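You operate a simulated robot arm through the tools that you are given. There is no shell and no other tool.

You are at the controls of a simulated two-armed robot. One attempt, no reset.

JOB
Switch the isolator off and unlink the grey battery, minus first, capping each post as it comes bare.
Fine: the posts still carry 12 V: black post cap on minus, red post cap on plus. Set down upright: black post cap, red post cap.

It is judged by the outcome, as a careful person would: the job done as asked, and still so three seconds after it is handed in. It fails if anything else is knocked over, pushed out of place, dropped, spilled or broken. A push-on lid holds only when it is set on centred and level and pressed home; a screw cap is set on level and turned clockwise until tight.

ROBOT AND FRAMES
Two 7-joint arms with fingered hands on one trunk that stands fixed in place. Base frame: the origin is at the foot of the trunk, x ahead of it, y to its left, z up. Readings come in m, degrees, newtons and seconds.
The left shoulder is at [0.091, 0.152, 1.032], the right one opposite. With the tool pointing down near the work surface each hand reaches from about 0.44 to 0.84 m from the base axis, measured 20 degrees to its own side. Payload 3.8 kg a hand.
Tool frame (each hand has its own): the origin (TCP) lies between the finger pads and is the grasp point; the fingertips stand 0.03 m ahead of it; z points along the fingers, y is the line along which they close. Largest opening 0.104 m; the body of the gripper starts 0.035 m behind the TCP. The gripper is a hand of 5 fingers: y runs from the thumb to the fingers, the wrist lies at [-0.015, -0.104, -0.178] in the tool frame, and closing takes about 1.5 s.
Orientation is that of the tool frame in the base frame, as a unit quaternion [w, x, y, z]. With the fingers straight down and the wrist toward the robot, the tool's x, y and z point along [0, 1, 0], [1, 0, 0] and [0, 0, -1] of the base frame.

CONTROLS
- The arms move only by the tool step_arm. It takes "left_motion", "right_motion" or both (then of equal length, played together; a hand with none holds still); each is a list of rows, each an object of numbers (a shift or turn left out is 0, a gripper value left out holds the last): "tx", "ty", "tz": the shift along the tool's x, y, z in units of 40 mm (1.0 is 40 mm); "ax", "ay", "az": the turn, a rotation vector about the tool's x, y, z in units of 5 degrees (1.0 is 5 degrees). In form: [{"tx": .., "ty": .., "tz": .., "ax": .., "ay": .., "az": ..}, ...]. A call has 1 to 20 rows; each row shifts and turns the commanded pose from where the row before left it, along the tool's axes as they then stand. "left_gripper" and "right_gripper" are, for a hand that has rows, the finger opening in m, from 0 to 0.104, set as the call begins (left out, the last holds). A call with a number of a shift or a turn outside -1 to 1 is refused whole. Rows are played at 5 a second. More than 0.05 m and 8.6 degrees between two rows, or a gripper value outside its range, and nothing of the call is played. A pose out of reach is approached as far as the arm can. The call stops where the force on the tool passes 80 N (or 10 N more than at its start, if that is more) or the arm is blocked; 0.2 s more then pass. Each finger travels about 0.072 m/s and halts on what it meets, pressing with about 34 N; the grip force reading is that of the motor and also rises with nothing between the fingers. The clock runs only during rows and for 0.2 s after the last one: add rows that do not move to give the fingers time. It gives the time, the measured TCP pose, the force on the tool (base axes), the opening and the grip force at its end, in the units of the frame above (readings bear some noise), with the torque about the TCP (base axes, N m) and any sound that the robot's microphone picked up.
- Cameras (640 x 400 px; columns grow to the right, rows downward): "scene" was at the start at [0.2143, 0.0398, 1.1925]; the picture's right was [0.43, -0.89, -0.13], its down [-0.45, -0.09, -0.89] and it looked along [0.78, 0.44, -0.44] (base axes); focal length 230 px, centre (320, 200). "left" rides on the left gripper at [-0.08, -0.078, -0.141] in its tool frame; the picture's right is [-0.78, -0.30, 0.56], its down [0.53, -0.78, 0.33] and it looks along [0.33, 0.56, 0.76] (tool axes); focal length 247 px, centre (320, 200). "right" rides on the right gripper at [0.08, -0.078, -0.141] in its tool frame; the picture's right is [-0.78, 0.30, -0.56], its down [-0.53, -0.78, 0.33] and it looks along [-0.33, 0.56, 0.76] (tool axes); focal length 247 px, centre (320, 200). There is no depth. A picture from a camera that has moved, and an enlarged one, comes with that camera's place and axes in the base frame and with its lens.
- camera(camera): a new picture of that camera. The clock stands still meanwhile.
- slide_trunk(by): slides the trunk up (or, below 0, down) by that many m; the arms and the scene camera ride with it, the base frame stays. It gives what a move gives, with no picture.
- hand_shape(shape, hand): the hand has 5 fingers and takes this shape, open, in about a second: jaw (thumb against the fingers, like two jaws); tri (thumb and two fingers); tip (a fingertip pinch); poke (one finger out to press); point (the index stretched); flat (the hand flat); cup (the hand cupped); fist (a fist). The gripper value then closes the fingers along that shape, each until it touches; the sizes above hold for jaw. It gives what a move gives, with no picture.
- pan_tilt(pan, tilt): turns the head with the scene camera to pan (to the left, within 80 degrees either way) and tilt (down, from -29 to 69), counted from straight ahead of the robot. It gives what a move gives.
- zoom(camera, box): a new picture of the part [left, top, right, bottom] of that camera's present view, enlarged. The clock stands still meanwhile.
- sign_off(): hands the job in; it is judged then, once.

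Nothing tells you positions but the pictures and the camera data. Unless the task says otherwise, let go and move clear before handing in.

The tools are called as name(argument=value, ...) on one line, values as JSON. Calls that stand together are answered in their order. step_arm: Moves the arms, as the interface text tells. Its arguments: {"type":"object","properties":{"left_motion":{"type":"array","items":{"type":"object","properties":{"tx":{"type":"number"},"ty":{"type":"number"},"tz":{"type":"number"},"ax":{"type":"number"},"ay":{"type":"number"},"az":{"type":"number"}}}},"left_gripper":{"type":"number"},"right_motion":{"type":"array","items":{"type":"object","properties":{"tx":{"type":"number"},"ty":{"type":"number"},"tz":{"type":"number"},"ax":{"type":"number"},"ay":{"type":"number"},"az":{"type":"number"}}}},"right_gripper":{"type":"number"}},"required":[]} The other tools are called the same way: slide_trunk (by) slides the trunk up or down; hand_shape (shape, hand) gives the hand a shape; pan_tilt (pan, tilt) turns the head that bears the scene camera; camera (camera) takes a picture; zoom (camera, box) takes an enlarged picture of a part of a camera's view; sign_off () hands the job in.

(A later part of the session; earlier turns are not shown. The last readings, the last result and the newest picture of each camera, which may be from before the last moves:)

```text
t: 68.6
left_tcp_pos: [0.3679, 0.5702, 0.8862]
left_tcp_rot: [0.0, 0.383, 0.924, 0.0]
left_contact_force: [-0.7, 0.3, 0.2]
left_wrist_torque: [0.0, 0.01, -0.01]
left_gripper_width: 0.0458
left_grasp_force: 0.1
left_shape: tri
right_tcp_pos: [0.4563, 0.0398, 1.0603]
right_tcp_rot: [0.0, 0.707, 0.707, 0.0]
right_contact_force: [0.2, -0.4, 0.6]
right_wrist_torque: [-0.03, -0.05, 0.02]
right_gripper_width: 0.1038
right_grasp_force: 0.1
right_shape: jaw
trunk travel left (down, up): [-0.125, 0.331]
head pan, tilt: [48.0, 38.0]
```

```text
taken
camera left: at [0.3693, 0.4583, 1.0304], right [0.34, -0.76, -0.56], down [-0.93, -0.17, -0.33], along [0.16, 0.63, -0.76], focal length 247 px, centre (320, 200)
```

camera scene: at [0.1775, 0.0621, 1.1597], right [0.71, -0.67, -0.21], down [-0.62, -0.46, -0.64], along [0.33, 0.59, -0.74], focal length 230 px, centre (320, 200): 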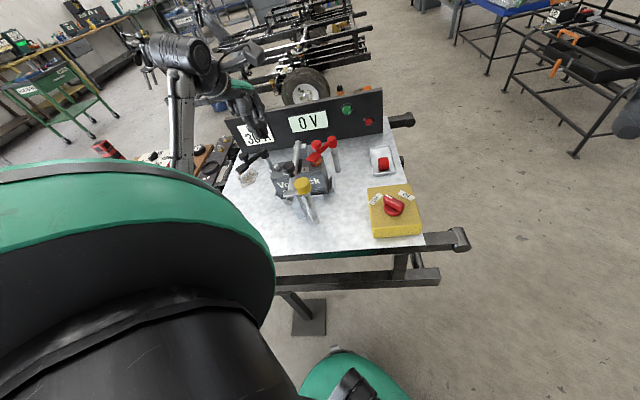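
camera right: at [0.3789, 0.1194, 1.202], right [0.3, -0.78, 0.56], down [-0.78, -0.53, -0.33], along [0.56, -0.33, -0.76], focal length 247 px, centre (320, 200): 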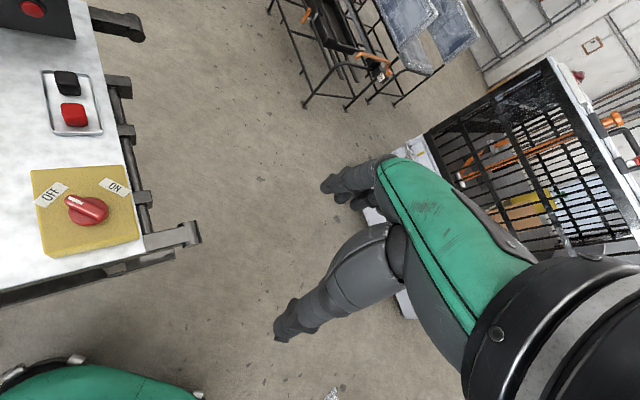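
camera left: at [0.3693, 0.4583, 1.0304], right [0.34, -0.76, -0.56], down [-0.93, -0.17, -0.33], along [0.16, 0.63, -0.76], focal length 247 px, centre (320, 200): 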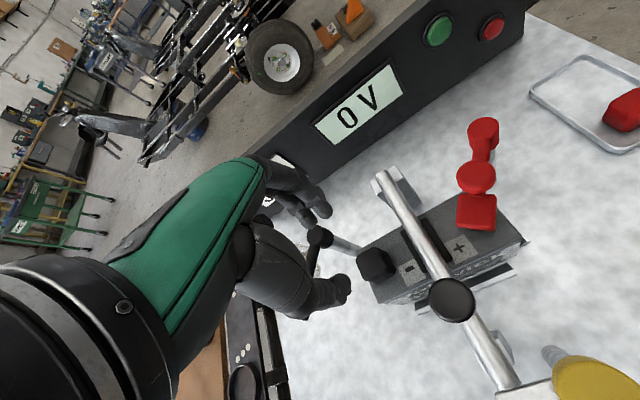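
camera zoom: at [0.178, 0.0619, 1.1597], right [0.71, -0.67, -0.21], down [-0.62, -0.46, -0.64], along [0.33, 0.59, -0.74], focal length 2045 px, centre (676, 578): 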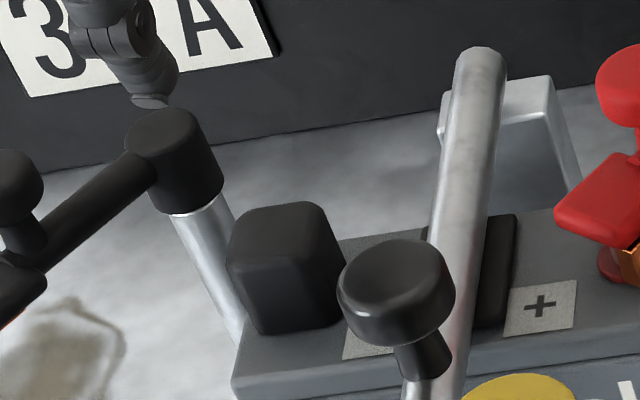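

The black cap sits on the minus post and looks level. I'll zoom in to judge how far down it is before pressing it home from above.

zoom(camera="left", box=[345, 235, 415, 300])

zoom(camera="scene", box=[268, 150, 292, 175])

```text
6.15 times, centred on (380, 268) of left
camera zoom: at [0.3693, 0.4583, 1.0304], right [0.34, -0.76, -0.56], down [-0.93, -0.17, -0.33], along [0.16, 0.63, -0.76], focal length 1520 px, centre (-49, -215)
```

zoom: 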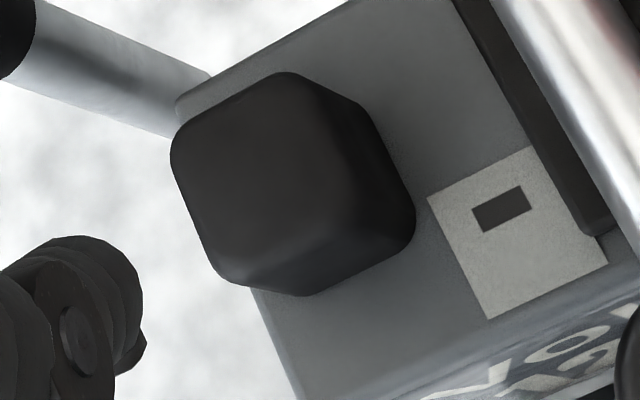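

```text
16.00 times, centred on (280, 162) of scene
camera zoom: at [0.178, 0.0619, 1.1597], right [0.71, -0.67, -0.21], down [-0.62, -0.46, -0.64], along [0.33, 0.59, -0.74], focal length 3682 px, centre (960, 800)
```

zoom: 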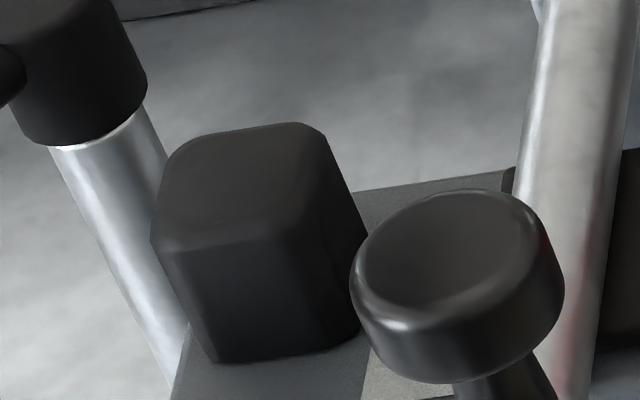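

The cap is flush on the battery top and level. I'll close the fingertips together and press it home from above at its centre.

step_arm(left_motion=[{"tx": -0.03, "ty": -0.03}, {}, {}, {}, {}], left_gripper=0.0)

step_arm(left_motion=[{"tz": 0.5}, {"tz": 0.5}, {"tz": 0.3}])

zoom(camera="scene", box=[255, 125, 305, 175])

zoom(camera="left", box=[300, 205, 400, 290])

```text
t: 69.8
left_tcp_pos: [0.3677, 0.5697, 0.8867]
left_tcp_rot: [0.0, 0.383, 0.924, 0.0]
left_contact_force: [0.4, 0.3, 0.4]
left_wrist_torque: [0.02, -0.01, -0.03]
left_gripper_width: 0.0
left_grasp_force: 34.1
left_shape: tri
right_tcp_pos: [0.4548, 0.0395, 1.061]
right_tcp_rot: [0.0, 0.707, 0.707, 0.0]
right_contact_force: [-1.0, -0.3, -0.5]
right_wrist_torque: [-0.01, 0.0, -0.01]
right_gripper_width: 0.1038
right_grasp_force: 0.1
right_shape: jaw
trunk travel left (down, up): [-0.125, 0.331]
head pan, tilt: [48.0, 38.0]
```

```text
t: 70.6
left_tcp_pos: [0.3659, 0.5691, 0.8336]
left_tcp_rot: [0.0, 0.382, 0.924, 0.0]
left_contact_force: [0.0, -0.1, 0.3]
left_wrist_torque: [0.01, -0.01, 0.01]
left_gripper_width: 0.0
left_grasp_force: 34.2
left_shape: tri
right_tcp_pos: [0.4566, 0.0404, 1.061]
right_tcp_rot: [0.0, 0.707, 0.707, 0.0]
right_contact_force: [-0.6, -0.4, -0.5]
right_wrist_torque: [0.0, 0.0, 0.0]
right_gripper_width: 0.1038
right_grasp_force: 0.1
right_shape: jaw
trunk travel left (down, up): [-0.125, 0.331]
head pan, tilt: [48.0, 38.0]
```

```text
8.00 times, centred on (280, 150) of scene
camera zoom: at [0.1781, 0.062, 1.1596], right [0.71, -0.67, -0.21], down [-0.62, -0.46, -0.64], along [0.33, 0.59, -0.74], focal length 1841 px, centre (640, 600)
```

zoom: 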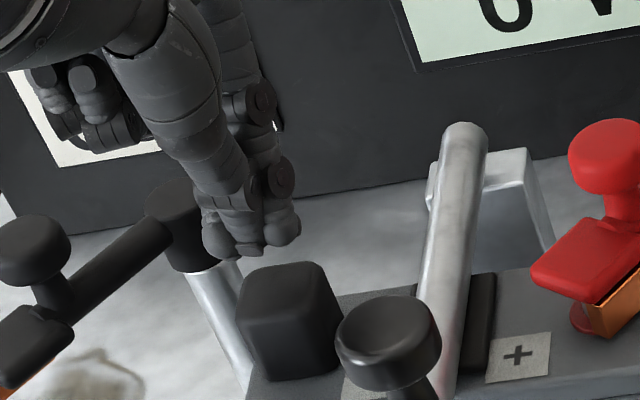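

```text
4.71 times, centred on (350, 248) of left
camera zoom: at [0.3671, 0.4558, 0.9757], right [0.34, -0.76, -0.56], down [-0.93, -0.17, -0.33], along [0.16, 0.63, -0.76], focal length 1162 px, centre (179, -24)
```

zoom: 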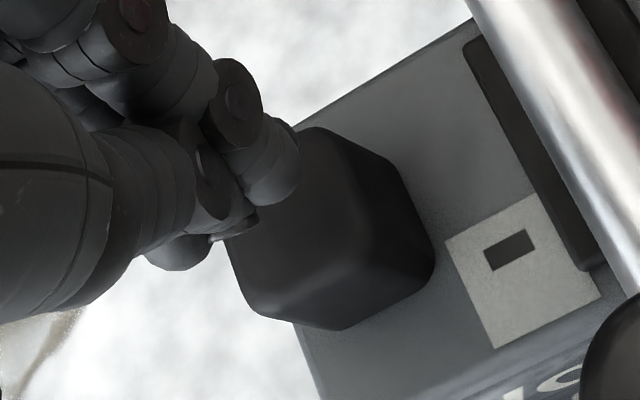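

The fingertips are just above the cap, a few mm left of its centre. I'll shift 4 mm right and press down gradually.

step_arm(left_motion=[{"tx": -0.1}, {"tz": 0.2}, {"tz": 0.1}, {}])

step_arm(left_motion=[{"tz": 0.1}, {}])

step_arm(left_motion=[{"tz": 0.1}, {}])

```text
t: 71.6
left_tcp_pos: [0.3684, 0.564, 0.8188]
left_tcp_rot: [-0.001, 0.384, 0.923, -0.001]
left_contact_force: [0.2, 0.4, 0.5]
left_wrist_torque: [-0.01, 0.0, -0.04]
left_gripper_width: 0.0
left_grasp_force: 34.1
left_shape: tri
right_tcp_pos: [0.4567, 0.0384, 1.061]
right_tcp_rot: [0.0, 0.708, 0.707, 0.0]
right_contact_force: [0.3, 0.2, 0.7]
right_wrist_torque: [-0.01, 0.02, 0.01]
right_gripper_width: 0.1039
right_grasp_force: 0.0
right_shape: jaw
trunk travel left (down, up): [-0.125, 0.331]
head pan, tilt: [48.0, 38.0]
```

```text
t: 72.2
left_tcp_pos: [0.3681, 0.5653, 0.8157]
left_tcp_rot: [0.0, 0.382, 0.924, 0.001]
left_contact_force: [0.6, 0.6, 0.1]
left_wrist_torque: [0.02, 0.0, 0.0]
left_gripper_width: 0.0
left_grasp_force: 34.4
left_shape: tri
right_tcp_pos: [0.4544, 0.0389, 1.0608]
right_tcp_rot: [0.0, 0.706, 0.708, 0.0]
right_contact_force: [0.1, -0.1, 0.0]
right_wrist_torque: [0.0, 0.02, 0.02]
right_gripper_width: 0.1036
right_grasp_force: 0.0
right_shape: jaw
trunk travel left (down, up): [-0.125, 0.331]
head pan, tilt: [48.0, 38.0]
```

```text
t: 72.8
left_tcp_pos: [0.3681, 0.5645, 0.8154]
left_tcp_rot: [0.001, 0.382, 0.924, 0.004]
left_contact_force: [2.3, 2.9, 15.7]
left_wrist_torque: [0.13, -0.12, -0.01]
left_gripper_width: 0.0
left_grasp_force: 34.0
left_shape: tri
right_tcp_pos: [0.4554, 0.0377, 1.0617]
right_tcp_rot: [-0.001, 0.707, 0.707, 0.001]
right_contact_force: [1.0, -0.4, 0.5]
right_wrist_torque: [0.01, 0.01, -0.01]
right_gripper_width: 0.1037
right_grasp_force: 0.1
right_shape: jaw
trunk travel left (down, up): [-0.125, 0.331]
head pan, tilt: [48.0, 38.0]
```

I've made contact at 0.815 with 16 N. I'll press on to about 40–50 N.

step_arm(left_motion=[{"tz": 0.1}, {}])

step_arm(left_motion=[{"tz": 0.1}, {}])

step_arm(left_motion=[{"tz": 0.08}, {}])

zoom(camera="scene", box=[255, 130, 305, 180])

```text
t: 73.4
left_tcp_pos: [0.3679, 0.5637, 0.8163]
left_tcp_rot: [0.003, 0.383, 0.924, 0.006]
left_contact_force: [5.1, 8.9, 39.5]
left_wrist_torque: [0.29, -0.31, 0.03]
left_gripper_width: 0.0
left_grasp_force: 34.1
left_shape: tri
right_tcp_pos: [0.4538, 0.0372, 1.0632]
right_tcp_rot: [-0.001, 0.707, 0.707, 0.002]
right_contact_force: [-0.3, -0.5, -0.1]
right_wrist_torque: [0.01, 0.01, 0.01]
right_gripper_width: 0.1038
right_grasp_force: 0.0
right_shape: jaw
trunk travel left (down, up): [-0.125, 0.331]
head pan, tilt: [48.0, 38.0]
```

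```text
t: 74.0
left_tcp_pos: [0.3675, 0.5641, 0.8138]
left_tcp_rot: [0.004, 0.383, 0.924, 0.012]
left_contact_force: [2.0, 12.7, 57.9]
left_wrist_torque: [0.39, -0.23, 0.03]
left_gripper_width: 0.0
left_grasp_force: 34.3
left_shape: tri
right_tcp_pos: [0.4512, 0.0357, 1.0631]
right_tcp_rot: [0.0, 0.707, 0.707, 0.003]
right_contact_force: [-0.4, 0.1, 0.0]
right_wrist_torque: [0.0, -0.06, 0.01]
right_gripper_width: 0.1037
right_grasp_force: 0.1
right_shape: jaw
trunk travel left (down, up): [-0.125, 0.331]
head pan, tilt: [48.0, 38.0]
```

```text
t: 74.6
left_tcp_pos: [0.3674, 0.5637, 0.8153]
left_tcp_rot: [0.007, 0.382, 0.924, 0.017]
left_contact_force: [1.5, 15.7, 70.2]
left_wrist_torque: [0.48, -0.24, 0.01]
left_gripper_width: 0.0
left_grasp_force: 34.7
left_shape: tri
right_tcp_pos: [0.4515, 0.0336, 1.063]
right_tcp_rot: [-0.001, 0.707, 0.707, 0.004]
right_contact_force: [0.1, -0.6, 0.4]
right_wrist_torque: [0.01, 0.05, 0.01]
right_gripper_width: 0.1038
right_grasp_force: 0.1
right_shape: jaw
trunk travel left (down, up): [-0.125, 0.331]
head pan, tilt: [48.0, 38.0]
```

```text
8.00 times, centred on (280, 155) of scene
camera zoom: at [0.1729, 0.0564, 1.1611], right [0.71, -0.67, -0.21], down [-0.61, -0.45, -0.65], along [0.34, 0.59, -0.73], focal length 1841 px, centre (640, 560)
```

zoom: 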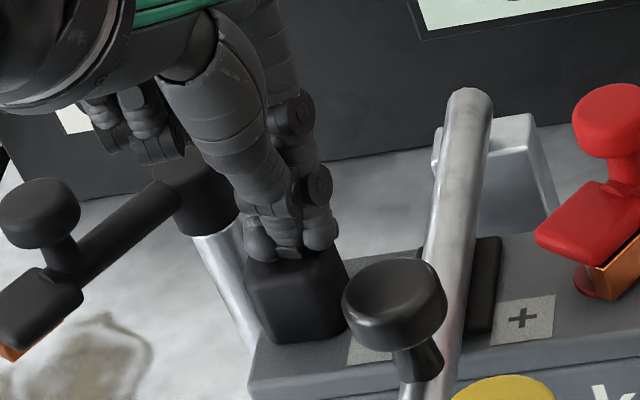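

The cap took 70 N with no further travel, so it is home. I'll lift off now.

step_arm(left_motion=[{"tz": -0.3}, {"tz": -0.5}, {"tz": -0.8}, {"tz": -0.8}, {"tz": -0.5}])

camera(camera="scene")

zoom(camera="scene", box=[240, 125, 350, 200])

camera(camera="left")

```text
t: 75.8
left_tcp_pos: [0.3678, 0.562, 0.9186]
left_tcp_rot: [0.0, 0.383, 0.924, -0.001]
left_contact_force: [-0.1, 0.5, 0.2]
left_wrist_torque: [-0.01, -0.01, -0.01]
left_gripper_width: 0.0
left_grasp_force: 34.0
left_shape: tri
right_tcp_pos: [0.4561, 0.0392, 1.0618]
right_tcp_rot: [0.0, 0.707, 0.707, 0.0]
right_contact_force: [0.1, -0.1, -0.4]
right_wrist_torque: [-0.03, -0.01, 0.01]
right_gripper_width: 0.1038
right_grasp_force: 0.2
right_shape: jaw
trunk travel left (down, up): [-0.125, 0.331]
head pan, tilt: [48.0, 38.0]
```

```text
taken
camera scene: at [0.1773, 0.062, 1.1597], right [0.71, -0.67, -0.21], down [-0.62, -0.46, -0.64], along [0.33, 0.59, -0.74], focal length 230 px, centre (320, 200)
```

scene: 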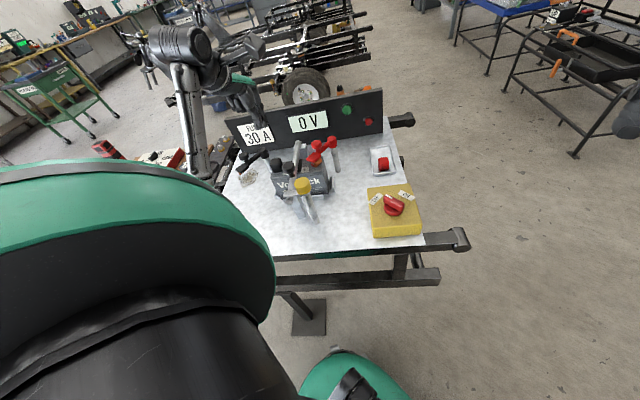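

```text
5.33 times, centred on (295, 162) of scene
camera zoom: at [0.1773, 0.062, 1.1597], right [0.71, -0.67, -0.21], down [-0.62, -0.46, -0.64], along [0.33, 0.59, -0.74], focal length 1227 px, centre (453, 400)
```

zoom: 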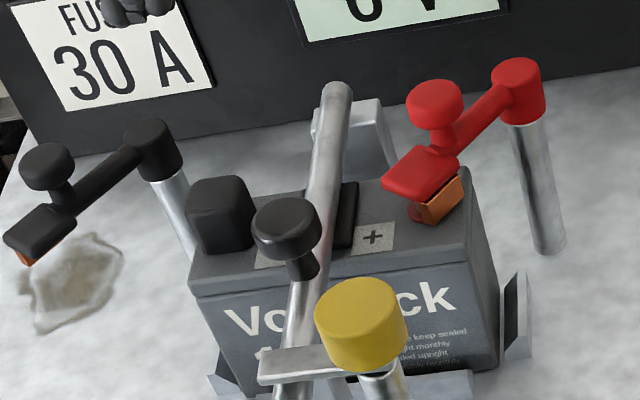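

```text
taken
camera left: at [0.3697, 0.4497, 1.0616], right [0.34, -0.76, -0.56], down [-0.93, -0.17, -0.33], along [0.16, 0.63, -0.76], focal length 247 px, centre (320, 200)
```

left: 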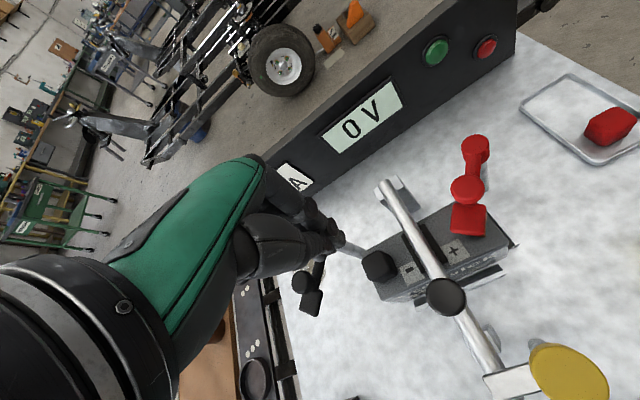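

The minus post is capped and everything else is undisturbed. Now the plus link: I'll measure its knob, lug and hub.

zoom(camera="left", box=[430, 125, 520, 250])

zoom(camera="scene", box=[300, 130, 350, 175])

```text
3.20 times, centred on (475, 188) of left
camera zoom: at [0.3697, 0.4497, 1.0616], right [0.34, -0.76, -0.56], down [-0.93, -0.17, -0.33], along [0.16, 0.63, -0.76], focal length 790 px, centre (-176, 240)
```

zoom: 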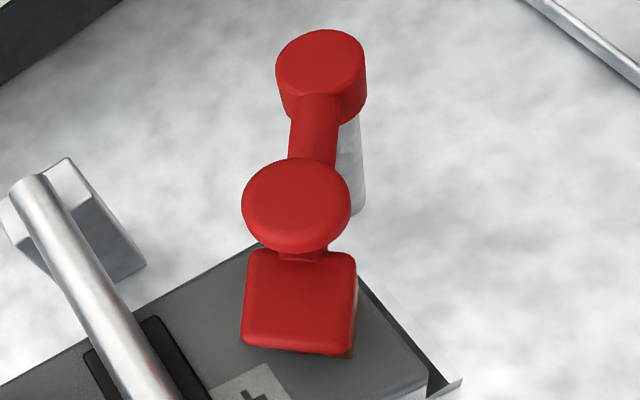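

```text
8.89 times, centred on (325, 152) of scene
camera zoom: at [0.1773, 0.062, 1.1597], right [0.71, -0.67, -0.21], down [-0.62, -0.46, -0.64], along [0.33, 0.59, -0.74], focal length 2045 px, centre (276, 622)
```

zoom: 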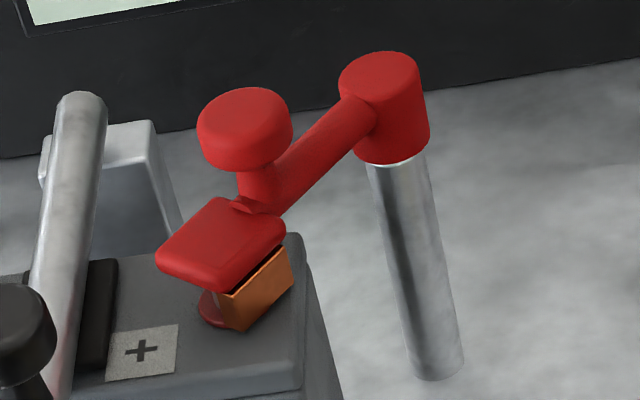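

Both left-camera views agree on the plus link: knob (0.465, 0.4925, 0.808), lug (0.441, 0.489), hub (0.519, 0.499). It needs to swing counter-clockwise from above. I'll move over it and turn the hand so the swing ends at a natural wrist angle.

step_arm(left_motion=[{"tx": -0.747, "ty": 0.11, "tz": -0.1}, {"tx": -0.747, "ty": 0.11, "tz": -0.1}, {"tx": -0.747, "ty": 0.11, "tz": -0.1}, {"tx": -0.747, "ty": 0.11}, {"az": 1}, {"az": 1}, {"az": 1}, {"az": 1}, {"az": 1}, {"az": 1}, {"az": 1}, {"az": 1}, {"az": 1}, {"az": 1}, {"az": 1}, {"az": 1}, {"az": 1}], left_gripper=0.05)

step_arm(left_motion=[{"az": 1}, {"az": 1}, {"az": 1}, {"az": 1}, {"az": 1}, {"az": 1}, {"az": 1}, {"az": 1}, {"az": 1}, {"az": 1}, {"az": 1}, {"az": 1}, {"az": 1}, {"az": 1}, {}])

camera(camera="left")

zoom(camera="scene", box=[240, 75, 380, 190])

```text
t: 79.4
left_tcp_pos: [0.4663, 0.4925, 0.929]
left_tcp_rot: [0.001, 0.819, 0.573, -0.001]
left_contact_force: [-0.4, 0.9, 0.5]
left_wrist_torque: [0.0, 0.02, -0.02]
left_gripper_width: 0.0494
left_grasp_force: 0.1
left_shape: tri
right_tcp_pos: [0.456, 0.0396, 1.0613]
right_tcp_rot: [0.0, 0.707, 0.707, 0.0]
right_contact_force: [0.1, -0.3, -0.6]
right_wrist_torque: [-0.03, -0.01, -0.02]
right_gripper_width: 0.1036
right_grasp_force: 0.1
right_shape: jaw
trunk travel left (down, up): [-0.125, 0.331]
head pan, tilt: [48.0, 38.0]
```

```text
t: 82.6
left_tcp_pos: [0.4653, 0.4927, 0.9303]
left_tcp_rot: [0.0, 1.0, 0.0, 0.001]
left_contact_force: [-0.1, 0.0, 0.6]
left_wrist_torque: [0.04, -0.02, -0.02]
left_gripper_width: 0.0494
left_grasp_force: 0.1
left_shape: tri
right_tcp_pos: [0.4556, 0.0392, 1.0607]
right_tcp_rot: [0.001, 0.707, 0.707, -0.001]
right_contact_force: [0.5, 0.8, -0.7]
right_wrist_torque: [0.0, -0.01, 0.0]
right_gripper_width: 0.1038
right_grasp_force: 0.0
right_shape: jaw
trunk travel left (down, up): [-0.125, 0.331]
head pan, tilt: [48.0, 38.0]
```

```text
taken
camera left: at [0.3855, 0.5698, 1.0725], right [-0.78, 0.3, -0.56], down [0.54, 0.78, -0.33], along [0.33, -0.56, -0.76], focal length 247 px, centre (320, 200)
```

left: 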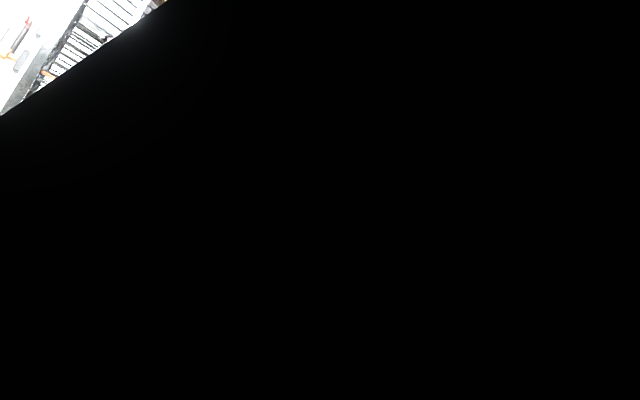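

```text
3.48 times, centred on (310, 132) of scene
camera zoom: at [0.1781, 0.0621, 1.1596], right [0.71, -0.67, -0.21], down [-0.62, -0.46, -0.64], along [0.33, 0.59, -0.74], focal length 800 px, centre (355, 435)
```

zoom: 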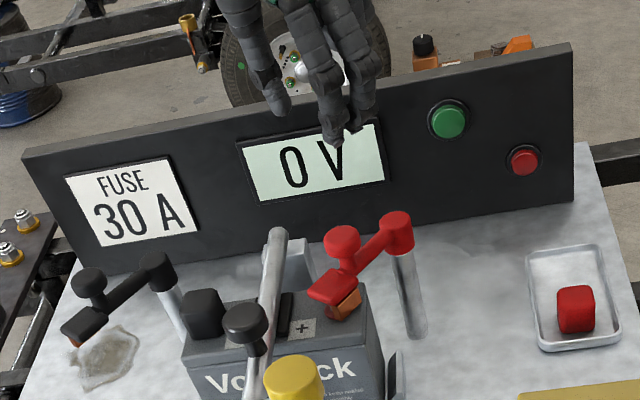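

At this yaw the left camera is hidden by the forearm. I'll back off 15°, which is still nearly perpendicular to the bar, and look again.

step_arm(left_motion=[{"az": -1}, {"az": -1}, {"az": -1}, {}])

camera(camera="left")

```text
t: 83.6
left_tcp_pos: [0.465, 0.4922, 0.9284]
left_tcp_rot: [0.0, 0.991, 0.13, -0.002]
left_contact_force: [0.5, 0.6, -0.7]
left_wrist_torque: [0.02, 0.01, -0.02]
left_gripper_width: 0.0497
left_grasp_force: 0.0
left_shape: tri
right_tcp_pos: [0.4568, 0.0392, 1.0615]
right_tcp_rot: [0.0, 0.707, 0.707, 0.0]
right_contact_force: [0.0, 0.9, -0.2]
right_wrist_torque: [-0.01, 0.01, 0.0]
right_gripper_width: 0.1034
right_grasp_force: 0.0
right_shape: jaw
trunk travel left (down, up): [-0.125, 0.331]
head pan, tilt: [48.0, 38.0]
```

```text
taken
camera left: at [0.368, 0.5459, 1.0715], right [-0.83, 0.08, -0.56], down [0.31, 0.89, -0.33], along [0.47, -0.45, -0.76], focal length 247 px, centre (320, 200)
```

left: 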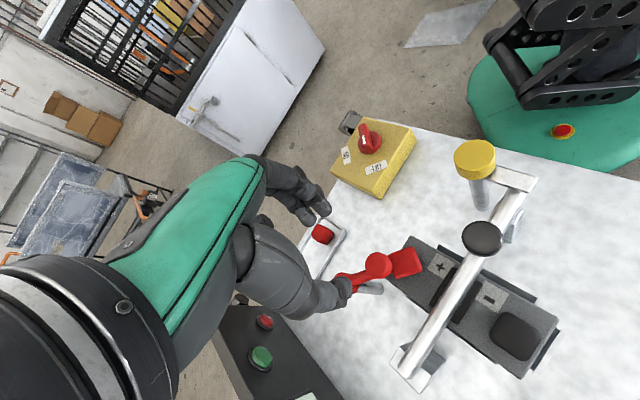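

The view is clear at this angle. I'll zoom in on the link to confirm the knob's position.

zoom(camera="left", box=[330, 230, 440, 310])

```text
5.00 times, centred on (385, 270) of left
camera zoom: at [0.368, 0.5459, 1.0715], right [-0.83, 0.08, -0.56], down [0.31, 0.89, -0.33], along [0.47, -0.45, -0.76], focal length 1235 px, centre (-5, -150)
```

zoom: 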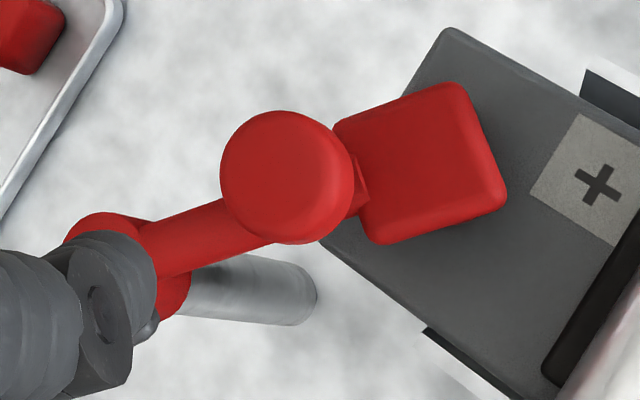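

The knob is confirmed at (0.464, 0.492), directly under the TCP. I'll go down in two stages with a check in between.

step_arm(left_motion=[{"tz": 0.6}, {"tz": 0.7}, {"tz": 0.7}, {"tz": 0.3}])

zoom(camera="scene", box=[275, 95, 365, 180])

zoom(camera="left", box=[250, 190, 450, 330])

```text
t: 84.6
left_tcp_pos: [0.4643, 0.4965, 0.8359]
left_tcp_rot: [0.0, 0.992, 0.13, 0.0]
left_contact_force: [0.0, -0.2, 0.1]
left_wrist_torque: [0.02, 0.02, -0.01]
left_gripper_width: 0.0499
left_grasp_force: 0.0
left_shape: tri
right_tcp_pos: [0.4565, 0.0387, 1.0603]
right_tcp_rot: [0.0, 0.707, 0.707, 0.0]
right_contact_force: [-0.3, -0.3, 0.0]
right_wrist_torque: [-0.02, 0.05, 0.01]
right_gripper_width: 0.1036
right_grasp_force: 0.2
right_shape: jaw
trunk travel left (down, up): [-0.125, 0.331]
head pan, tilt: [48.0, 38.0]
```

```text
4.71 times, centred on (320, 138) of scene
camera zoom: at [0.1781, 0.0621, 1.1596], right [0.71, -0.67, -0.21], down [-0.62, -0.46, -0.64], along [0.33, 0.59, -0.74], focal length 1083 px, centre (320, 494)
```

zoom: 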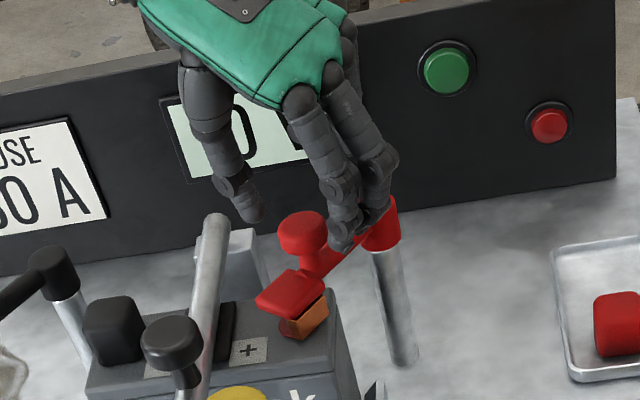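

```text
2.86 times, centred on (350, 260) of left
camera zoom: at [0.3677, 0.5487, 0.9784], right [-0.83, 0.09, -0.56], down [0.32, 0.89, -0.33], along [0.47, -0.45, -0.76], focal length 706 px, centre (234, 29)
```

zoom: 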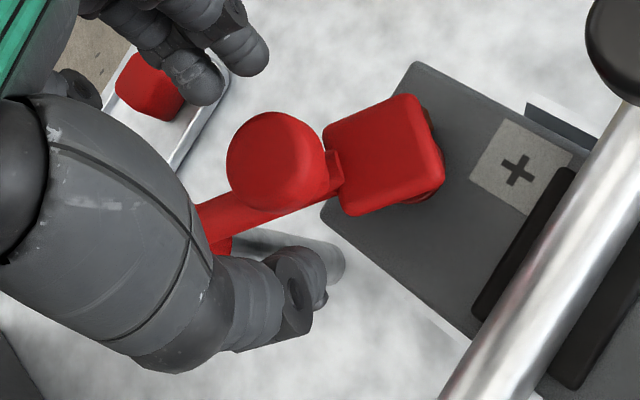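

The knob is between thumb and fingers. I'll go down the last 20 mm with a slight correction and close.

step_arm(left_motion=[{"ty": 0.05, "tz": 0.25}, {"tz": 0.25}, {}])

step_arm(left_motion=[{}, {}, {}, {}, {}], left_gripper=0.01)

zoom(camera="scene", box=[275, 95, 365, 180])

zoom(camera="left", box=[250, 190, 450, 330])

```text
t: 85.4
left_tcp_pos: [0.4658, 0.493, 0.8162]
left_tcp_rot: [-0.001, 0.992, 0.13, 0.0]
left_contact_force: [0.6, 0.9, 0.4]
left_wrist_torque: [-0.03, -0.02, 0.0]
left_gripper_width: 0.0495
left_grasp_force: 0.0
left_shape: tri
right_tcp_pos: [0.4552, 0.0397, 1.0612]
right_tcp_rot: [0.0, 0.708, 0.707, 0.0]
right_contact_force: [-0.1, 0.3, 0.6]
right_wrist_torque: [0.04, 0.06, 0.05]
right_gripper_width: 0.1038
right_grasp_force: 0.0
right_shape: jaw
trunk travel left (down, up): [-0.125, 0.331]
head pan, tilt: [48.0, 38.0]
```

```text
t: 86.6
left_tcp_pos: [0.4657, 0.4937, 0.8136]
left_tcp_rot: [0.001, 0.992, 0.13, -0.002]
left_contact_force: [-3.8, 1.0, -17.7]
left_wrist_torque: [-0.07, 0.05, -0.01]
left_gripper_width: 0.0158
left_grasp_force: 33.9
left_shape: tri
right_tcp_pos: [0.4571, 0.042, 1.0598]
right_tcp_rot: [0.0, 0.707, 0.707, -0.002]
right_contact_force: [0.8, 0.0, 0.4]
right_wrist_torque: [-0.02, -0.03, -0.01]
right_gripper_width: 0.1036
right_grasp_force: 0.2
right_shape: jaw
trunk travel left (down, up): [-0.125, 0.331]
head pan, tilt: [48.0, 38.0]
```

```text
4.71 times, centred on (320, 138) of scene
camera zoom: at [0.1794, 0.0637, 1.1591], right [0.71, -0.67, -0.21], down [-0.62, -0.46, -0.64], along [0.33, 0.58, -0.74], focal length 1083 px, centre (320, 494)
```

zoom: 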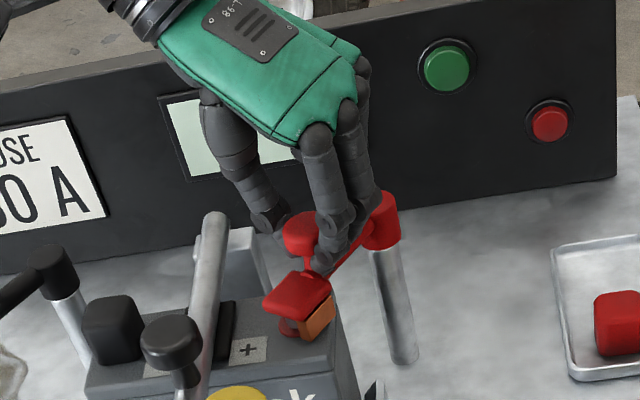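

```text
2.86 times, centred on (350, 260) of left
camera zoom: at [0.3704, 0.5466, 0.9566], right [-0.83, 0.08, -0.55], down [0.31, 0.89, -0.34], along [0.46, -0.45, -0.76], focal length 706 px, centre (234, 29)
```

zoom: 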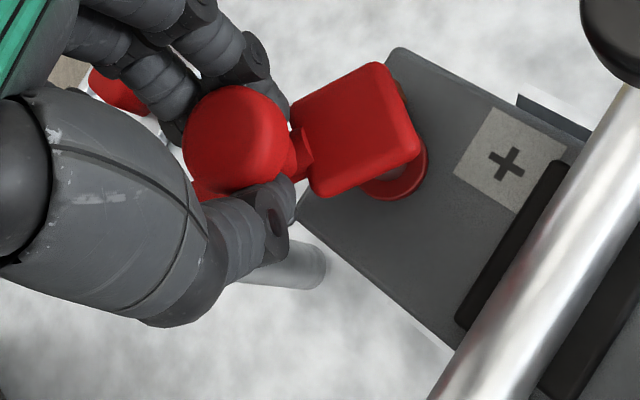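

The neck is held at 16 mm, as before. I'll swing the plus arm counter-clockwise about its pillar, 15° to start.

step_arm(left_motion=[{"tx": -0.014, "ty": 0.116, "az": -1}, {"tx": -0.014, "ty": 0.116, "az": -1}, {"tx": -0.014, "ty": 0.116, "az": -1}])

zoom(camera="scene", box=[275, 95, 365, 180])

```text
t: 87.4
left_tcp_pos: [0.4703, 0.4791, 0.8134]
left_tcp_rot: [0.001, 0.966, 0.259, -0.003]
left_contact_force: [1.1, 0.2, -19.4]
left_wrist_torque: [-0.07, -0.09, -0.02]
left_gripper_width: 0.0158
left_grasp_force: 33.7
left_shape: tri
right_tcp_pos: [0.459, 0.0416, 1.0598]
right_tcp_rot: [0.0, 0.708, 0.707, -0.001]
right_contact_force: [1.1, -0.7, -0.7]
right_wrist_torque: [0.0, -0.03, 0.0]
right_gripper_width: 0.1038
right_grasp_force: 0.1
right_shape: jaw
trunk travel left (down, up): [-0.125, 0.331]
head pan, tilt: [48.0, 38.0]
```

```text
4.71 times, centred on (320, 138) of scene
camera zoom: at [0.1804, 0.0639, 1.159], right [0.71, -0.67, -0.21], down [-0.62, -0.46, -0.64], along [0.33, 0.58, -0.74], focal length 1083 px, centre (320, 494)
```

zoom: 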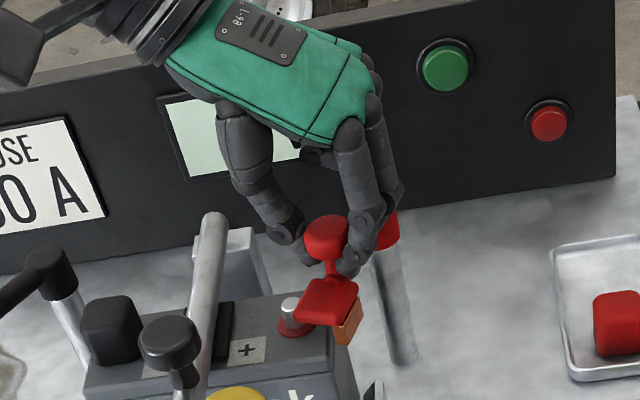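

The plus post is coming bare with little effort. I'll continue the swing.

step_arm(left_motion=[{"tx": -0.014, "ty": 0.116, "az": -1}, {"tx": -0.014, "ty": 0.116, "az": -1}, {"tx": -0.014, "ty": 0.116, "az": -1}, {"tx": -0.014, "ty": 0.116, "az": -1}, {"tx": -0.014, "ty": 0.116, "az": -1}, {"tx": -0.014, "ty": 0.116, "az": -1}])

step_arm(left_motion=[{"tx": -0.014, "ty": 0.116, "az": -1}, {"tx": -0.014, "ty": 0.116, "az": -1}, {"tx": -0.014, "ty": 0.116, "az": -1}, {"tx": -0.014, "ty": 0.116, "az": -1}, {"tx": -0.014, "ty": 0.116, "az": -1}, {"tx": -0.014, "ty": 0.116, "az": -1}])

zoom(camera="scene", box=[275, 95, 385, 195])

camera(camera="left")

```text
t: 88.8
left_tcp_pos: [0.486, 0.4566, 0.8148]
left_tcp_rot: [0.0, 0.866, 0.5, -0.004]
left_contact_force: [3.5, 5.5, -27.1]
left_wrist_torque: [0.04, -0.05, 0.0]
left_gripper_width: 0.0153
left_grasp_force: 34.3
left_shape: tri
right_tcp_pos: [0.4587, 0.0419, 1.0589]
right_tcp_rot: [0.001, 0.707, 0.707, -0.002]
right_contact_force: [-0.2, -0.2, -0.3]
right_wrist_torque: [-0.02, 0.03, 0.03]
right_gripper_width: 0.1037
right_grasp_force: 0.0
right_shape: jaw
trunk travel left (down, up): [-0.125, 0.331]
head pan, tilt: [48.0, 38.0]
```

```text
t: 90.2
left_tcp_pos: [0.5115, 0.4461, 0.8144]
left_tcp_rot: [-0.001, 0.706, 0.708, -0.004]
left_contact_force: [2.0, 0.3, -32.5]
left_wrist_torque: [0.04, -0.02, -0.1]
left_gripper_width: 0.0149
left_grasp_force: 33.3
left_shape: tri
right_tcp_pos: [0.4594, 0.0424, 1.0586]
right_tcp_rot: [0.0, 0.707, 0.707, -0.002]
right_contact_force: [-0.3, 0.3, 0.4]
right_wrist_torque: [-0.01, 0.02, 0.02]
right_gripper_width: 0.1036
right_grasp_force: 0.1
right_shape: jaw
trunk travel left (down, up): [-0.125, 0.331]
head pan, tilt: [48.0, 38.0]
```

```text
4.00 times, centred on (330, 145) of scene
camera zoom: at [0.1818, 0.0649, 1.1587], right [0.71, -0.67, -0.21], down [-0.62, -0.46, -0.64], along [0.33, 0.58, -0.74], focal length 920 px, centre (280, 420)
```

zoom: 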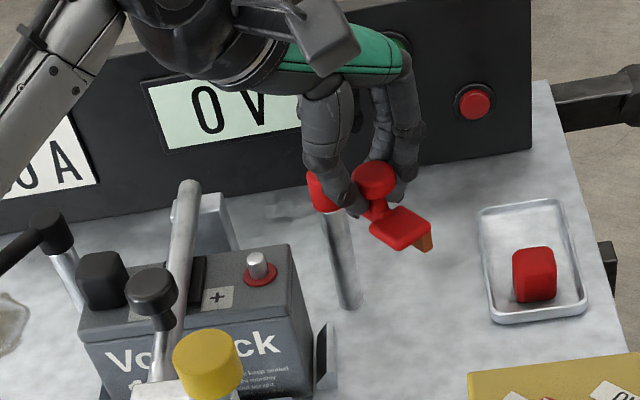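

```text
taken
camera left: at [0.4354, 0.3646, 0.9578], right [-0.3, -0.78, -0.55], down [-0.78, 0.53, -0.33], along [0.55, 0.33, -0.77], focal length 247 px, centre (320, 200)
```

left: 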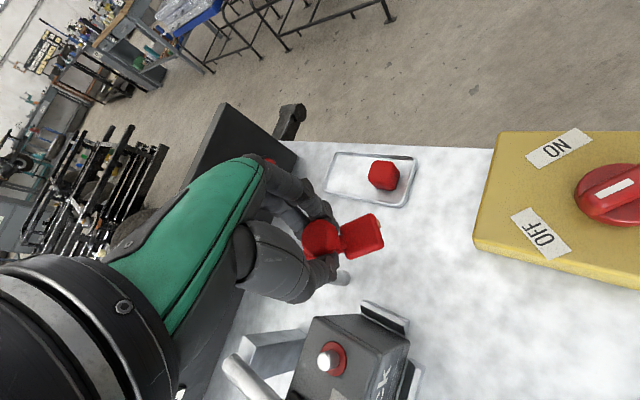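

The plus link is swung about 75° clear and the plus post is bare. I'll release and rise straight up.

step_arm(left_motion=[{}, {}, {}, {}], left_gripper=0.055)

step_arm(left_motion=[{"tz": -0.4}, {"tz": -0.8}, {"tz": -0.9}, {"tz": -0.9}])

camera(camera="left")

zoom(camera="scene", box=[240, 110, 410, 215])

```text
t: 91.2
left_tcp_pos: [0.5101, 0.4434, 0.8194]
left_tcp_rot: [0.001, 0.707, 0.707, 0.001]
left_contact_force: [0.9, 0.5, -0.5]
left_wrist_torque: [0.01, 0.02, 0.01]
left_gripper_width: 0.0547
left_grasp_force: 0.1
left_shape: tri
right_tcp_pos: [0.4558, 0.0389, 1.0608]
right_tcp_rot: [0.0, 0.707, 0.707, -0.001]
right_contact_force: [0.2, -0.4, 0.7]
right_wrist_torque: [-0.03, 0.0, -0.01]
right_gripper_width: 0.1035
right_grasp_force: 0.1
right_shape: jaw
trunk travel left (down, up): [-0.125, 0.331]
head pan, tilt: [48.0, 38.0]
```

```text
t: 92.2
left_tcp_pos: [0.5105, 0.4451, 0.94]
left_tcp_rot: [0.0, 0.707, 0.707, -0.001]
left_contact_force: [0.7, 0.9, 0.6]
left_wrist_torque: [-0.02, -0.01, 0.0]
left_gripper_width: 0.0547
left_grasp_force: 0.1
left_shape: tri
right_tcp_pos: [0.4565, 0.0404, 1.0609]
right_tcp_rot: [0.0, 0.707, 0.707, 0.0]
right_contact_force: [0.2, 0.0, 0.7]
right_wrist_torque: [0.0, 0.01, 0.0]
right_gripper_width: 0.1036
right_grasp_force: 0.0
right_shape: jaw
trunk travel left (down, up): [-0.125, 0.331]
head pan, tilt: [48.0, 38.0]
```

```text
taken
camera left: at [0.4337, 0.3638, 1.0821], right [-0.3, -0.78, -0.56], down [-0.78, 0.54, -0.33], along [0.56, 0.33, -0.76], focal length 247 px, centre (320, 200)
```

left: 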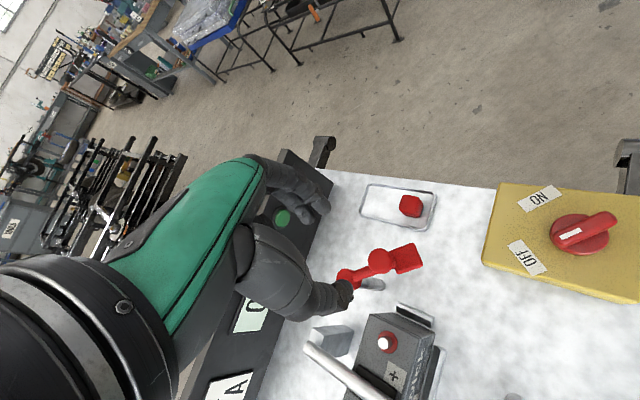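

```text
3.76 times, centred on (325, 162) of scene
camera zoom: at [0.1778, 0.0617, 1.1597], right [0.71, -0.67, -0.21], down [-0.62, -0.46, -0.64], along [0.33, 0.59, -0.74], focal length 866 px, centre (301, 341)
```

zoom: 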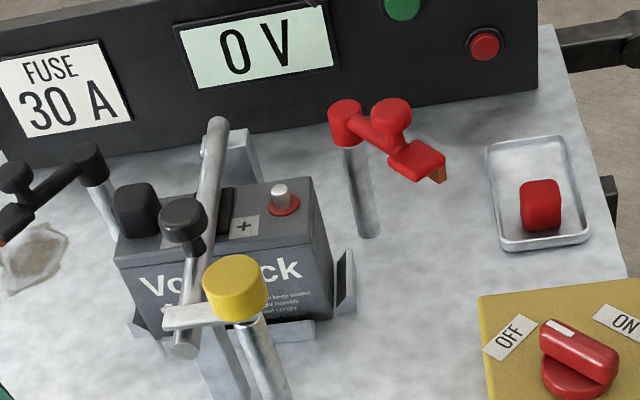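

Both links are off and staying put. I'll zoom to measure the plus post and the red cap from this vantage.

zoom(camera="left", box=[360, 315, 415, 370])

zoom(camera="left", box=[350, 175, 450, 245])

```text
7.27 times, centred on (388, 342) of left
camera zoom: at [0.4337, 0.3638, 1.0821], right [-0.3, -0.78, -0.56], down [-0.78, 0.54, -0.33], along [0.56, 0.33, -0.76], focal length 1796 px, centre (-171, -836)
```

zoom: 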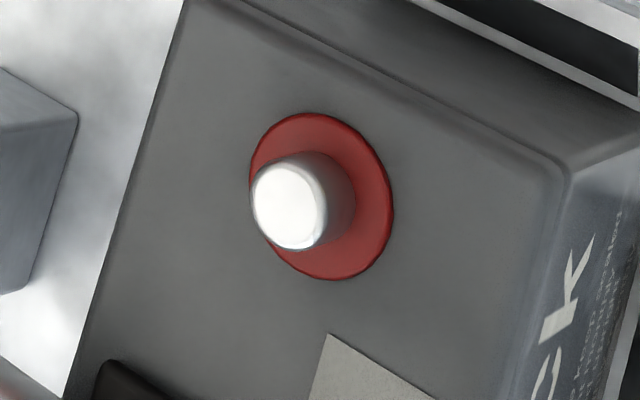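

```text
5.71 times, centred on (400, 210) of left
camera zoom: at [0.4337, 0.3638, 1.0821], right [-0.3, -0.78, -0.56], down [-0.78, 0.54, -0.33], along [0.56, 0.33, -0.76], focal length 1411 px, centre (-137, 143)
```

zoom: 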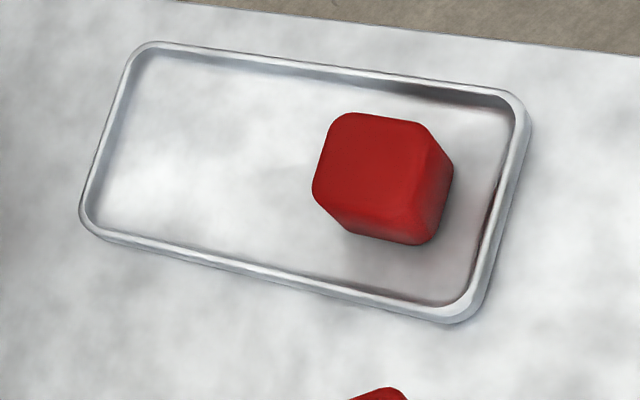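

The plus post is at about (0.443, 0.488), and the red cap is centred near (0.610, 0.387) with its top near z 0.697. I'll move over the red cap, turn to 45° and come down for a precise look.

step_arm(left_motion=[{"tx": -0.475, "ty": 0.83}, {"tx": -0.475, "ty": 0.83}, {"tx": -0.475, "ty": 0.83}, {"az": -1}, {"az": -1}, {"az": -1}, {"az": -1}, {"az": -1}, {"az": -1}, {"az": -1}, {"az": -1}, {"az": -1}, {}], left_gripper=0.046)

step_arm(left_motion=[{"tz": 0.9}, {"tz": 0.9}, {"tz": 0.9}, {"tz": 0.9}, {"tz": 0.8}, {}])

zoom(camera="left", box=[300, 205, 430, 305])

zoom(camera="scene", box=[340, 110, 430, 185])

```text
t: 95.0
left_tcp_pos: [0.6083, 0.3863, 0.9383]
left_tcp_rot: [0.001, 0.382, 0.924, 0.0]
left_contact_force: [0.5, -0.5, 0.2]
left_wrist_torque: [0.01, 0.02, -0.01]
left_gripper_width: 0.0463
left_grasp_force: 0.0
left_shape: tri
right_tcp_pos: [0.4571, 0.0397, 1.0609]
right_tcp_rot: [0.001, 0.706, 0.708, 0.0]
right_contact_force: [0.5, 0.7, 0.0]
right_wrist_torque: [0.02, 0.0, 0.0]
right_gripper_width: 0.1037
right_grasp_force: 0.0
right_shape: jaw
trunk travel left (down, up): [-0.125, 0.331]
head pan, tilt: [48.0, 38.0]
```

```text
t: 96.4
left_tcp_pos: [0.6088, 0.3855, 0.7622]
left_tcp_rot: [0.0, 0.383, 0.924, 0.0]
left_contact_force: [-0.5, -0.5, -0.4]
left_wrist_torque: [0.02, -0.02, 0.02]
left_gripper_width: 0.0462
left_grasp_force: 0.2
left_shape: tri
right_tcp_pos: [0.4563, 0.0387, 1.0611]
right_tcp_rot: [0.0, 0.707, 0.707, 0.0]
right_contact_force: [0.4, 0.9, 0.0]
right_wrist_torque: [-0.01, -0.04, -0.01]
right_gripper_width: 0.1039
right_grasp_force: 0.1
right_shape: jaw
trunk travel left (down, up): [-0.125, 0.331]
head pan, tilt: [48.0, 38.0]
```

```text
4.00 times, centred on (365, 255) of left
camera zoom: at [0.6108, 0.2727, 0.9044], right [0.34, -0.76, -0.56], down [-0.93, -0.17, -0.33], along [0.16, 0.63, -0.76], focal length 988 px, centre (140, -20)
```

zoom: 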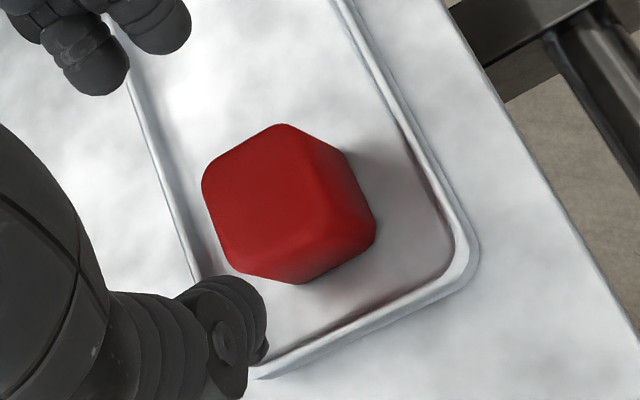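

```text
5.33 times, centred on (385, 148) of scene
camera zoom: at [0.178, 0.0619, 1.1597], right [0.71, -0.67, -0.21], down [-0.62, -0.46, -0.64], along [0.33, 0.59, -0.74], focal length 1227 px, centre (-27, 480)
```

zoom: 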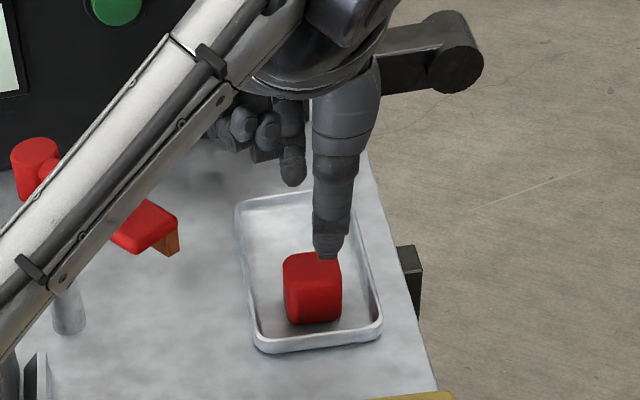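

The red cap is at about (0.610, 0.387), square with the hand. I'll make a 2–3 mm correction, descend to the same rim-clear height as before, and close.

step_arm(left_motion=[{"tx": 0.027, "ty": 0.062}, {"tz": 0.5}, {"tz": 0.5}, {"tz": 0.4}, {}])

zoom(camera="left", box=[290, 200, 400, 290])

step_arm(left_motion=[{}, {}, {}, {}, {}], left_gripper=0.015)

zoom(camera="left", box=[290, 200, 400, 290])

zoom(camera="scene", box=[355, 110, 415, 185])

```text
t: 97.6
left_tcp_pos: [0.6115, 0.3886, 0.706]
left_tcp_rot: [0.0, 0.383, 0.924, 0.0]
left_contact_force: [0.4, 0.4, 0.3]
left_wrist_torque: [-0.01, 0.01, 0.01]
left_gripper_width: 0.0465
left_grasp_force: 0.1
left_shape: tri
right_tcp_pos: [0.4563, 0.0389, 1.0612]
right_tcp_rot: [0.0, 0.707, 0.707, -0.001]
right_contact_force: [-1.5, -0.1, -0.3]
right_wrist_torque: [0.05, -0.01, 0.02]
right_gripper_width: 0.1037
right_grasp_force: 0.1
right_shape: jaw
trunk travel left (down, up): [-0.125, 0.331]
head pan, tilt: [48.0, 38.0]
```

```text
4.44 times, centred on (345, 245) of left
camera zoom: at [0.6126, 0.2766, 0.8482], right [0.34, -0.76, -0.56], down [-0.93, -0.17, -0.33], along [0.16, 0.63, -0.76], focal length 1098 px, centre (209, 0)
```

zoom: 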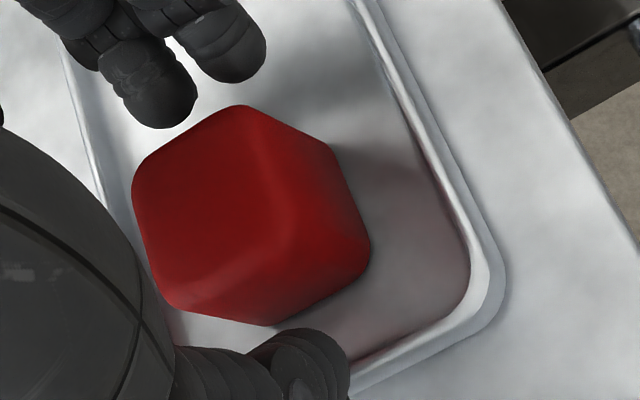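

```text
t: 98.8
left_tcp_pos: [0.6108, 0.3889, 0.7059]
left_tcp_rot: [0.0, 0.383, 0.924, 0.0]
left_contact_force: [-0.1, 0.2, -0.2]
left_wrist_torque: [0.03, -0.03, 0.02]
left_gripper_width: 0.0247
left_grasp_force: 34.3
left_shape: tri
right_tcp_pos: [0.4559, 0.0388, 1.0603]
right_tcp_rot: [0.0, 0.707, 0.707, 0.0]
right_contact_force: [0.0, 0.1, -0.5]
right_wrist_torque: [-0.01, -0.02, -0.03]
right_gripper_width: 0.1035
right_grasp_force: 0.0
right_shape: jaw
trunk travel left (down, up): [-0.125, 0.331]
head pan, tilt: [48.0, 38.0]
```

```text
4.44 times, centred on (345, 245) of left
camera zoom: at [0.6127, 0.2765, 0.8483], right [0.34, -0.76, -0.56], down [-0.93, -0.17, -0.33], along [0.16, 0.63, -0.76], focal length 1098 px, centre (209, 0)
```

zoom: 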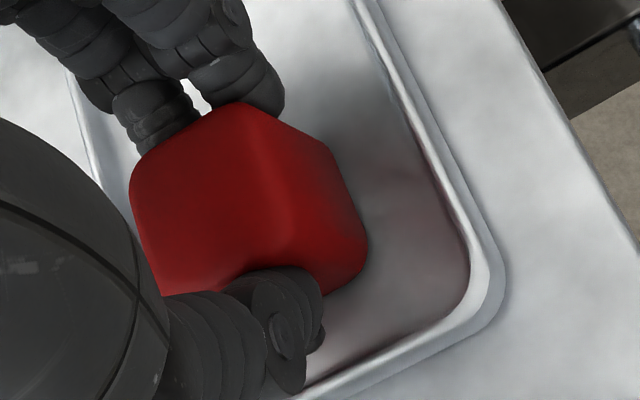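

```text
5.33 times, centred on (385, 148) of scene
camera zoom: at [0.1782, 0.0619, 1.1596], right [0.71, -0.67, -0.21], down [-0.62, -0.46, -0.64], along [0.33, 0.59, -0.74], focal length 1227 px, centre (-27, 480)
```

zoom: 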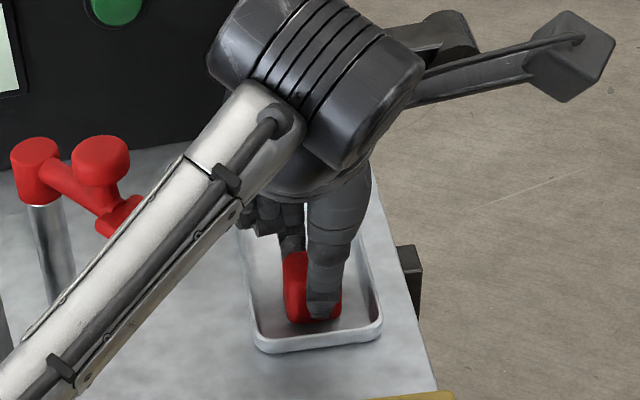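

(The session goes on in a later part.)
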